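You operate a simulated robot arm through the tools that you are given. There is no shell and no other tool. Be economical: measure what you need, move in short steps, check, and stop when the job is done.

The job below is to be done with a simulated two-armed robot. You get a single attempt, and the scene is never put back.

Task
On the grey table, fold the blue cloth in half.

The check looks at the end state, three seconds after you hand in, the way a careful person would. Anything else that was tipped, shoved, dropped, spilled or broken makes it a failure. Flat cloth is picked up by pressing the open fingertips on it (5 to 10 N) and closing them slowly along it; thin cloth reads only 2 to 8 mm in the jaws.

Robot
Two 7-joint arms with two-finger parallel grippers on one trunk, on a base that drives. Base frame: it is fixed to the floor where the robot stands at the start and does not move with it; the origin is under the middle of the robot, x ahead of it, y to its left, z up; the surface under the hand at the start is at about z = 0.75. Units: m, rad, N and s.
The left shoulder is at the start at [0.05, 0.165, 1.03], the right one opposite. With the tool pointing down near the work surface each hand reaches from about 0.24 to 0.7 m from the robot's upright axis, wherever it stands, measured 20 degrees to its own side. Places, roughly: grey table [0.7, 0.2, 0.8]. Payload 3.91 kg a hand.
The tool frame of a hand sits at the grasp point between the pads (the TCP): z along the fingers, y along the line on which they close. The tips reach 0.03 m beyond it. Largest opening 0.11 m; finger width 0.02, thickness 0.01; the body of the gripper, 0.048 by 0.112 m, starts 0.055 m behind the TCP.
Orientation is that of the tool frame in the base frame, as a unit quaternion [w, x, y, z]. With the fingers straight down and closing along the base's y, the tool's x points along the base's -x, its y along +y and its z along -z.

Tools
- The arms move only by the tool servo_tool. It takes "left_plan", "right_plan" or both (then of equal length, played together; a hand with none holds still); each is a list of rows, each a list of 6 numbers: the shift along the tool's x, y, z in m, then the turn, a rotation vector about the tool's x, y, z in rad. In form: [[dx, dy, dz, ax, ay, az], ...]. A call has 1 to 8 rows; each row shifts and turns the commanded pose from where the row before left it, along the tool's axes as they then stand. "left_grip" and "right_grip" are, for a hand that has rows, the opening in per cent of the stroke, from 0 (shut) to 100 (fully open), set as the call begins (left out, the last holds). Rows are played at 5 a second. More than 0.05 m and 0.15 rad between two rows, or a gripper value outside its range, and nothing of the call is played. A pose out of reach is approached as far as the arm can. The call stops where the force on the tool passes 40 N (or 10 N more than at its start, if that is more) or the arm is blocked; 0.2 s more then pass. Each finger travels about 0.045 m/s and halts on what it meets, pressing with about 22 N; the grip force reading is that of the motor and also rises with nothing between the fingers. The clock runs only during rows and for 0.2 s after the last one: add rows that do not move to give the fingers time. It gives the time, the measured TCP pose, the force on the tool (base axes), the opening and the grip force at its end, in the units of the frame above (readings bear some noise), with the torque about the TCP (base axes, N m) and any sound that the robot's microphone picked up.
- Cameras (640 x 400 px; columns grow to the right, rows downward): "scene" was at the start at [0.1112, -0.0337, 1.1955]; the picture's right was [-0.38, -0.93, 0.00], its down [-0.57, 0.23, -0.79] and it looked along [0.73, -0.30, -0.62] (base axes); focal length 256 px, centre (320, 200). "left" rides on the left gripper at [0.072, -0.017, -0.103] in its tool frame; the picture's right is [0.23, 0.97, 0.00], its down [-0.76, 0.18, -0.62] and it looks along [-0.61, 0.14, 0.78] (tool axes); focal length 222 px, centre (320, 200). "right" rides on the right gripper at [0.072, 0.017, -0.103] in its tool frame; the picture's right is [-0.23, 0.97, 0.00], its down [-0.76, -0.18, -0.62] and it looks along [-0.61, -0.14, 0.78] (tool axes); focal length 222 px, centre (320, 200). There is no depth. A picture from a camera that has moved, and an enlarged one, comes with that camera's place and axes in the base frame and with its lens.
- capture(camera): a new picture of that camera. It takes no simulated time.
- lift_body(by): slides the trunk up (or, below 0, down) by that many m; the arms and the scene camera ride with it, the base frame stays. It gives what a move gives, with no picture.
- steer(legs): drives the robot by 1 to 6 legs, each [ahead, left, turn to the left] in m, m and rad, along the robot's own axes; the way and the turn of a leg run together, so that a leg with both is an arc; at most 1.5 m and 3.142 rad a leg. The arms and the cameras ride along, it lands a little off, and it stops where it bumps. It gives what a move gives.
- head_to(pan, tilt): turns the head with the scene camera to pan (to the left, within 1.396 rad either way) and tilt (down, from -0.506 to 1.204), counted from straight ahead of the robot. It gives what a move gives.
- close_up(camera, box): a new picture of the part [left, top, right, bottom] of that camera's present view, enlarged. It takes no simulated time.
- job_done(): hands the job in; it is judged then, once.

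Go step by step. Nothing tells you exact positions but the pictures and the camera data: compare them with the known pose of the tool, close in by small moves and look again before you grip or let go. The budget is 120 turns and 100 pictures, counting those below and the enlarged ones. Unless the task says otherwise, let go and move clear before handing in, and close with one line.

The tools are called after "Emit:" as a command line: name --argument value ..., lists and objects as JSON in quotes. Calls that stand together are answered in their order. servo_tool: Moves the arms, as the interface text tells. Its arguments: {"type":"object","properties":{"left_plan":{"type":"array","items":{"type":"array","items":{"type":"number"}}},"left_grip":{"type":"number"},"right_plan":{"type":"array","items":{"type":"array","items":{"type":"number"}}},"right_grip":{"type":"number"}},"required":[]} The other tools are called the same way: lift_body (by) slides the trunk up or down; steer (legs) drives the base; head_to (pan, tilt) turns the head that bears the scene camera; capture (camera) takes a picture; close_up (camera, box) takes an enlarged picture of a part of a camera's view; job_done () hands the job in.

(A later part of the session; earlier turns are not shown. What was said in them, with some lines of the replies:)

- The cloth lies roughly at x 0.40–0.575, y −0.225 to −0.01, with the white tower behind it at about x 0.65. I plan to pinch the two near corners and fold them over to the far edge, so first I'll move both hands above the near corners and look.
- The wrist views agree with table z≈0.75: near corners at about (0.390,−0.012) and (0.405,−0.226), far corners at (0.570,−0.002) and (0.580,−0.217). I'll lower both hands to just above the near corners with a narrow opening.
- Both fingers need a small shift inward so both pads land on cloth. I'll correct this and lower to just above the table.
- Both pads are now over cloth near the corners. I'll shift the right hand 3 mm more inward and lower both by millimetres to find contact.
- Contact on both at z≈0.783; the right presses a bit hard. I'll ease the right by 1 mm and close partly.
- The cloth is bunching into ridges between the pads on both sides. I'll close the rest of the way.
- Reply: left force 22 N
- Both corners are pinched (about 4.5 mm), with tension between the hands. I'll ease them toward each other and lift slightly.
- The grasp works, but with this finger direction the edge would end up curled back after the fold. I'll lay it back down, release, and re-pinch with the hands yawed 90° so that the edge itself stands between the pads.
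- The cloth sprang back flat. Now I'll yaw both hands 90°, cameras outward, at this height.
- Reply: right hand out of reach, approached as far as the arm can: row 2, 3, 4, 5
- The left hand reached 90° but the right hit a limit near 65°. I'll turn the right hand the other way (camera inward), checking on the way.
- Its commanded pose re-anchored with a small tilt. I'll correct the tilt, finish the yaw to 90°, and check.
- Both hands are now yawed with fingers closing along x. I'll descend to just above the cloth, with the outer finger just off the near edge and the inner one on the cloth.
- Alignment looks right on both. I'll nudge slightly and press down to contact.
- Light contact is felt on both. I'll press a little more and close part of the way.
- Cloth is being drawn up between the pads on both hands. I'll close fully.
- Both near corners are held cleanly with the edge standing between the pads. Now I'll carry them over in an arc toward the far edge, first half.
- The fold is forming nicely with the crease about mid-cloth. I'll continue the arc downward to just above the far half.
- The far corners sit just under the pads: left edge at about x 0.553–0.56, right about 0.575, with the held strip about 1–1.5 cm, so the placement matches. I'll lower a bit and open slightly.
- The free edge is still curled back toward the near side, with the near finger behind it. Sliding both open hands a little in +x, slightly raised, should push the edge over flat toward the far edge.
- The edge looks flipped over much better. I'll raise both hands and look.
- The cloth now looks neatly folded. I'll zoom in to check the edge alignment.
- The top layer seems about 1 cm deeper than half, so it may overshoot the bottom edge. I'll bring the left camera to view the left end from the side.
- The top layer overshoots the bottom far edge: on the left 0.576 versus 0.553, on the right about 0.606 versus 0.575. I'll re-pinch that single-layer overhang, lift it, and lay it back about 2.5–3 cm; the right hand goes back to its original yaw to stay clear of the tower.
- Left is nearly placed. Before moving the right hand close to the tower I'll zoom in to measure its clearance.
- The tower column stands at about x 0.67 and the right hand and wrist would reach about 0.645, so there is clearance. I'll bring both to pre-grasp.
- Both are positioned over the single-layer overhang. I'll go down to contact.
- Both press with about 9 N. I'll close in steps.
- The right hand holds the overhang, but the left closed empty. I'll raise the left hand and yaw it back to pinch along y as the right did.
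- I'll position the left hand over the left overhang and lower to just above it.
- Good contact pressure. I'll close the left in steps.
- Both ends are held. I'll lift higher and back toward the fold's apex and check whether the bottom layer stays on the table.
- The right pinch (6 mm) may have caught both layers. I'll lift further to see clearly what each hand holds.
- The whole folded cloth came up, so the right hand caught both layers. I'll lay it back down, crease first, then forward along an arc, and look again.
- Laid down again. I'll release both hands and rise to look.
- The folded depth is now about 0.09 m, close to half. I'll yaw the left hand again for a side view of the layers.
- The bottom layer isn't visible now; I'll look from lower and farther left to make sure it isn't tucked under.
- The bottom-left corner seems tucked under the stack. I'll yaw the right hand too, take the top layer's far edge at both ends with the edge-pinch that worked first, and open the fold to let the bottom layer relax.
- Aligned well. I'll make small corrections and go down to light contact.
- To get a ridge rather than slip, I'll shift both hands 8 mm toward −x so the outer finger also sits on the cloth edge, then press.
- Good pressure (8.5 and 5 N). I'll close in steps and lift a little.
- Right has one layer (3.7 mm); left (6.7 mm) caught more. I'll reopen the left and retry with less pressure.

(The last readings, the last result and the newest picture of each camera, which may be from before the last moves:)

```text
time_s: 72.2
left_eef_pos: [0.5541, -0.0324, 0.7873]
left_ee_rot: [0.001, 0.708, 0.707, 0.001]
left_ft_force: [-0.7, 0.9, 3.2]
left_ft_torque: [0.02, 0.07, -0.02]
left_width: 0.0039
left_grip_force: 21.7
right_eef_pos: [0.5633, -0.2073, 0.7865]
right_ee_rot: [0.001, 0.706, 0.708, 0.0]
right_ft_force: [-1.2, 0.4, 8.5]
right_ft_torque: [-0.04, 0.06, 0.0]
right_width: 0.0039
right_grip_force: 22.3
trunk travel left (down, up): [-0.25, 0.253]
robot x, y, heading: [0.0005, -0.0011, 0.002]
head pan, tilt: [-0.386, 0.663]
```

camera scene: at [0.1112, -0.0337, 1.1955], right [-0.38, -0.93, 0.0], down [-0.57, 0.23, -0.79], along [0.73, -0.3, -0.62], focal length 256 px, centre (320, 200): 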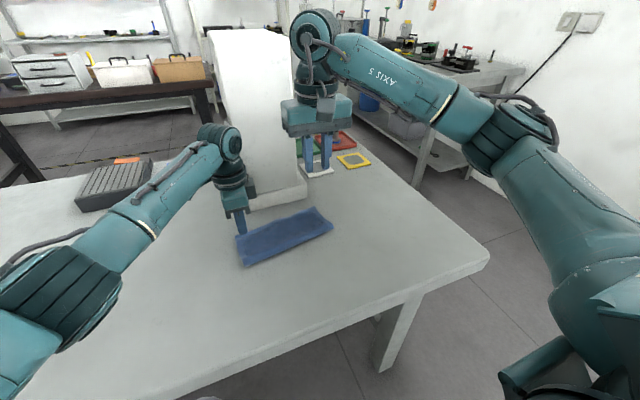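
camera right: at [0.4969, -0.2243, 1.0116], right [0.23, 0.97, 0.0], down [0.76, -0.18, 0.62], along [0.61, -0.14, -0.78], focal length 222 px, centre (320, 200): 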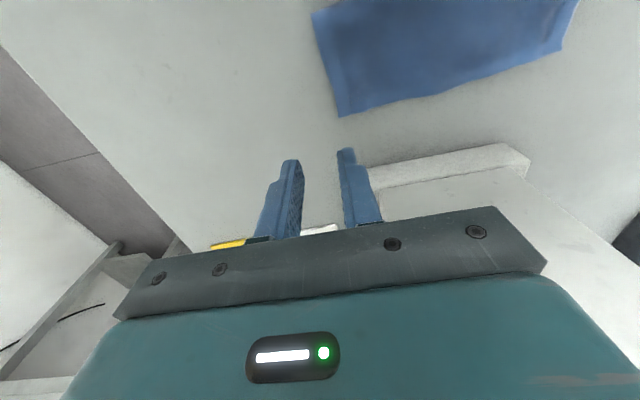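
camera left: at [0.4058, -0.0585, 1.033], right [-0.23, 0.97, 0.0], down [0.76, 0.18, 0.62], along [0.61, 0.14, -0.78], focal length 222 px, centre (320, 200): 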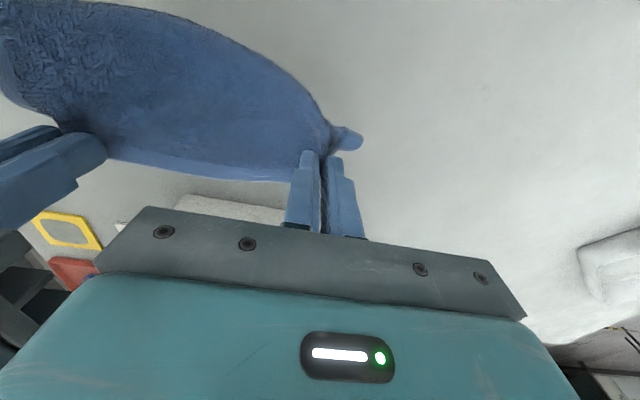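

Both now hold a single layer (3.9 mm). I'll lift and swing them back to above the crease, then look at the bottom layer.

Emit:
servo_tool --left_plan '[[0, -0.003, -0.015, 0, 0, 0], [0, -0.008, -0.015, 0, 0, 0], [0, -0.014, -0.018, 0, 0, 0], [0, -0.018, -0.014, 0, 0, 0], [0, -0.02, -0.008, 0, 0, 0], [0, -0.02, 0, 0, 0, 0], [0, 0, 0, 0, 0, 0]]' --right_plan '[[0, -0.003, -0.015, 0, 0, 0], [0, -0.008, -0.015, 0, 0, 0], [0, -0.014, -0.018, 0, 0, 0], [0, -0.018, -0.014, 0, 0, 0], [0, -0.02, -0.008, 0, 0, 0], [0, -0.02, 0, 0, 0, 0], [0, 0, 0, 0, 0, 0]]'

Emit:
capture --camera "left"

Emit:
close_up --camera "scene" --box '[180, 150, 420, 300]'

```text
time_s: 73.8
left_eef_pos: [0.4709, -0.0308, 0.8567]
left_ee_rot: [0.0, 0.707, 0.707, 0.001]
left_ft_force: [0.3, -0.6, -0.2]
left_ft_torque: [0.01, -0.01, 0.05]
left_width: 0.0039
left_grip_force: 21.7
right_eef_pos: [0.4799, -0.21, 0.8555]
right_ee_rot: [0.0, 0.707, 0.708, 0.0]
right_ft_force: [-0.3, 0.7, 0.3]
right_ft_torque: [0.01, 0.03, 0.01]
right_width: 0.0037
right_grip_force: 21.8
trunk travel left (down, up): [-0.25, 0.253]
robot x, y, heading: [-0.0024, 0.0053, -0.002]
head pan, tilt: [-0.386, 0.663]
```

```text
15 pictures are left
camera left: at [0.4538, 0.0405, 0.9587], right [0.97, 0.23, 0.0], down [0.18, -0.76, 0.62], along [0.14, -0.61, -0.78], focal length 222 px, centre (320, 200)
```

left: 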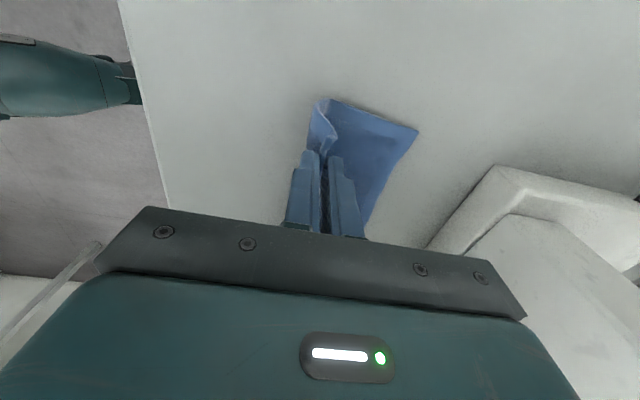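

```text
2.67 times, centred on (300, 225) of scene
camera zoom: at [0.1112, -0.0338, 1.1955], right [-0.38, -0.93, 0.0], down [-0.57, 0.23, -0.79], along [0.73, -0.3, -0.62], focal length 684 px, centre (373, 133)
```

zoom: 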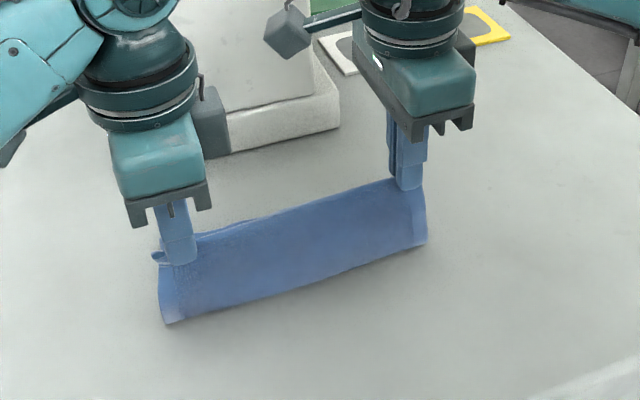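

The bottom layer lies flat: its far-left corner is at about x 0.562, with the crease near 0.47, a true half. I'll check the right far corner before lowering.

Emit:
close_up --camera "right" --box '[200, 0, 520, 200]'

```text
2.00 times, centred on (360, 100) of right
camera zoom: at [0.4975, -0.138, 0.961], right [0.97, -0.23, 0.0], down [-0.18, -0.76, 0.62], along [-0.14, -0.61, -0.78], focal length 444 px, centre (240, 400)
```

zoom: 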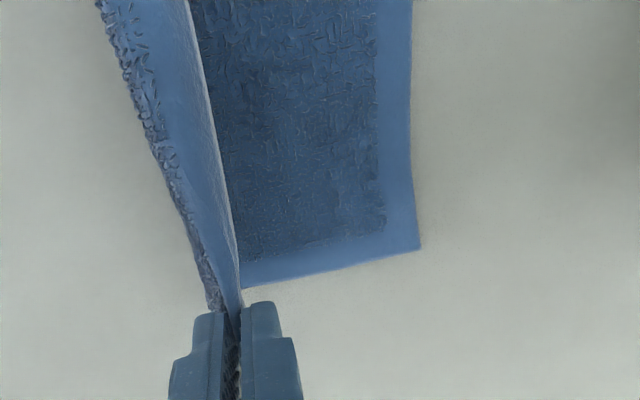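

The right far corner is at x≈0.5635, so both halves match well. I'll swing the top edge back over so the edges coincide, ending just at the cloth.

Emit:
servo_tool --left_plan '[[0, 0.018, 0, 0, 0, 0], [0, 0.018, 0.008, 0, 0, 0], [0, 0.016, 0.014, 0, 0, 0], [0, 0.012, 0.018, 0, 0, 0], [0, 0.008, 0.015, 0, 0, 0], [0, 0.0035, 0.011, 0, 0, 0], [0, 0, 0, 0, 0, 0]]' --right_plan '[[0, 0.016, 0, 0, 0, 0], [0, 0.016, 0.008, 0, 0, 0], [0, 0.014, 0.014, 0, 0, 0], [0, 0.01, 0.018, 0, 0, 0], [0, 0.007, 0.015, 0, 0, 0], [0, 0.003, 0.01, 0, 0, 0], [0, 0, 0, 0, 0, 0]]'

Emit:
capture --camera "left"

Emit:
close_up --camera "right" --box '[200, 0, 520, 200]'

```text
time_s: 75.4
left_eef_pos: [0.5463, -0.0313, 0.7915]
left_ee_rot: [-0.001, 0.707, 0.707, 0.0]
left_ft_force: [0.3, 0.0, 1.1]
left_ft_torque: [-0.02, 0.0, 0.01]
left_width: 0.004
left_grip_force: 21.8
right_eef_pos: [0.5468, -0.209, 0.7902]
right_ee_rot: [0.0, 0.707, 0.708, -0.001]
right_ft_force: [0.4, 0.3, 0.5]
right_ft_torque: [0.0, 0.02, 0.03]
right_width: 0.0037
right_grip_force: 22.3
trunk travel left (down, up): [-0.25, 0.253]
robot x, y, heading: [-0.0002, 0.0036, 0.003]
head pan, tilt: [-0.386, 0.663]
```

```text
12 pictures are left
camera left: at [0.5289, 0.0401, 0.8941], right [0.97, 0.23, 0.0], down [0.18, -0.76, 0.62], along [0.14, -0.61, -0.78], focal length 222 px, centre (320, 200)
```

left: 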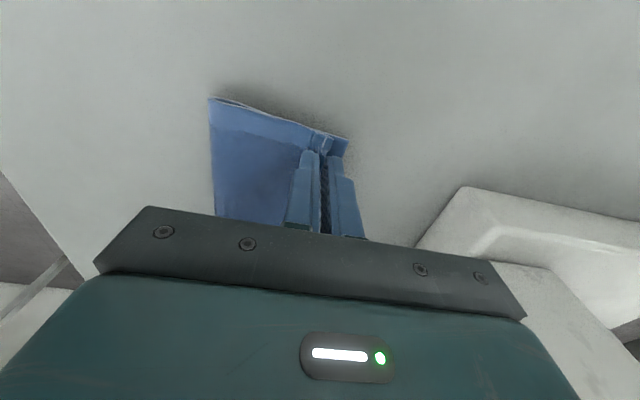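

```text
2.00 times, centred on (360, 100) of right
camera zoom: at [0.5639, -0.1365, 0.8943], right [0.97, -0.23, 0.0], down [-0.18, -0.76, 0.62], along [-0.14, -0.61, -0.78], focal length 444 px, centre (240, 400)
```

zoom: 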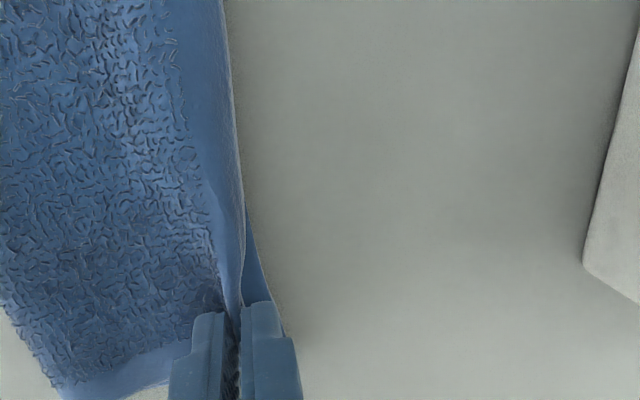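

The edges line up. I'll release gently, pause, and rise straight up.

Emit:
servo_tool --left_plan '[[0, 0, 0.001, 0, 0, 0], [0, 0, 0, 0, 0, 0], [0, 0, 0, 0, 0, 0], [0, 0, -0.006, 0, 0, 0], [0, 0, -0.02, 0, 0, 0], [0, 0, -0.04, 0, 0, 0], [0.03, -0.02, -0.02, 0, 0, 0], [0.03, -0.03, 0, 0, 0, 0]]' --right_plan '[[0, 0, 0.001, 0, 0, 0], [0, 0, 0, 0, 0, 0], [0, 0, 0, 0, 0, 0], [0, 0, -0.006, 0, 0, 0], [0, 0, -0.02, 0, 0, 0], [0, 0, -0.04, 0, 0, 0], [-0.03, -0.02, -0.02, 0, 0, 0], [-0.04, 0, -0.02, 0, 0, 0]]' --left_grip 20 --right_grip 20

Emit:
close_up --camera "scene" --box '[220, 180, 360, 268]'

```text
time_s: 77.2
left_eef_pos: [0.4975, 0.03, 0.8761]
left_ee_rot: [-0.001, 0.708, 0.707, 0.001]
left_ft_force: [0.5, -0.3, 0.2]
left_ft_torque: [0.02, 0.01, 0.02]
left_width: 0.0221
left_grip_force: 0.0
right_eef_pos: [0.5259, -0.2802, 0.8971]
right_ee_rot: [-0.001, 0.707, 0.708, 0.0]
right_ft_force: [-0.3, -1.3, 0.1]
right_ft_torque: [0.01, -0.01, -0.01]
right_width: 0.022
right_grip_force: 0.0
trunk travel left (down, up): [-0.25, 0.253]
robot x, y, heading: [0.001, -0.0007, 0.001]
head pan, tilt: [-0.386, 0.663]
```

```text
4.55 times, centred on (290, 224) of scene
camera zoom: at [0.111, -0.0337, 1.1955], right [-0.38, -0.93, 0.0], down [-0.57, 0.23, -0.79], along [0.73, -0.3, -0.62], focal length 1166 px, centre (456, 91)
```

zoom: 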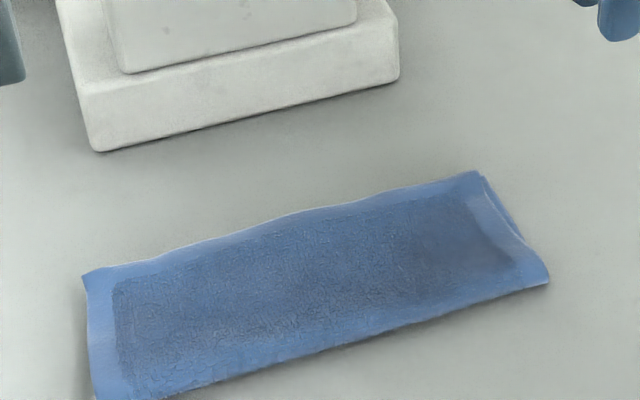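

The fold looks neat. I'll do one last side check of the left end.

Emit:
servo_tool --left_plan '[[-0.01, -0.03, 0.015, 0, 0, 0], [-0.005, -0.015, 0.015, 0, 0, 0], [0, 0, 0, 0, 0, 0]]'

Emit:
close_up --camera "left" --box '[290, 80, 530, 230]'

```text
time_s: 78.0
left_eef_pos: [0.451, 0.0153, 0.8448]
left_ee_rot: [0.001, 0.707, 0.707, 0.0]
left_ft_force: [-0.3, 0.3, 0.7]
left_ft_torque: [-0.02, -0.02, 0.03]
left_width: 0.0221
left_grip_force: 0.1
right_eef_pos: [0.5259, -0.2814, 0.8966]
right_ee_rot: [0.001, 0.707, 0.707, -0.001]
right_ft_force: [0.1, 0.0, 0.3]
right_ft_torque: [0.0, -0.01, 0.03]
right_width: 0.0221
right_grip_force: 0.0
trunk travel left (down, up): [-0.25, 0.253]
robot x, y, heading: [-0.0029, -0.0014, 0.002]
head pan, tilt: [-0.386, 0.663]
```

```text
2.67 times, centred on (410, 155) of left
camera zoom: at [0.4342, 0.0865, 0.9487], right [0.97, 0.23, 0.0], down [0.18, -0.76, 0.62], along [0.14, -0.61, -0.78], focal length 592 px, centre (80, 320)
```

zoom: 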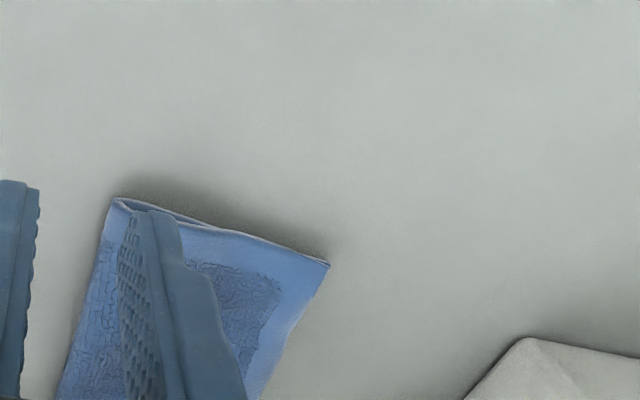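

The corners of both layers coincide at the left end, and the fold lies flat. I'll move the left hand clear.

Emit:
servo_tool --left_plan '[[0, 0, -0.04, 0, 0, 0], [0.04, 0, -0.02, 0, 0, 0], [0.045, 0, 0, 0, 0, 0], [0.045, 0, 0, 0, 0, 0], [0, 0, 0, 0, 0, 0]]'

Emit:
capture --camera "scene"

```text
time_s: 79.2
left_eef_pos: [0.452, 0.1405, 0.9062]
left_ee_rot: [0.0, 0.707, 0.707, 0.0]
left_ft_force: [0.5, 0.2, 0.6]
left_ft_torque: [-0.01, -0.03, -0.01]
left_width: 0.022
left_grip_force: 0.1
right_eef_pos: [0.5261, -0.2798, 0.8977]
right_ee_rot: [0.0, 0.707, 0.707, 0.0]
right_ft_force: [0.1, 1.2, 0.2]
right_ft_torque: [0.01, 0.02, 0.0]
right_width: 0.0218
right_grip_force: 0.1
trunk travel left (down, up): [-0.25, 0.253]
robot x, y, heading: [0.0025, -0.0011, -0.005]
head pan, tilt: [-0.386, 0.663]
```

```text
8 pictures are left
camera scene: at [0.1112, -0.0337, 1.1955], right [-0.38, -0.93, 0.0], down [-0.57, 0.23, -0.79], along [0.73, -0.3, -0.62], focal length 256 px, centre (320, 200)
```

scene: 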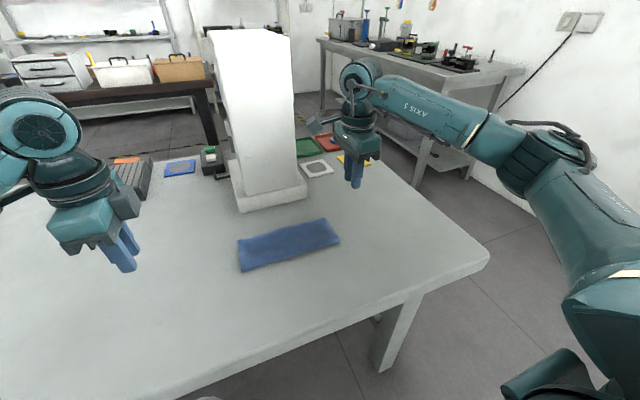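

The cloth is folded in half, both hands are clear, and nothing else appears to have moved. I'm handing in.

Emit:
job_done

```text
The job is handed in.
```

The blue cloth is folded in half on the grey table. The edges line up, and both hands have let go and moved clear.
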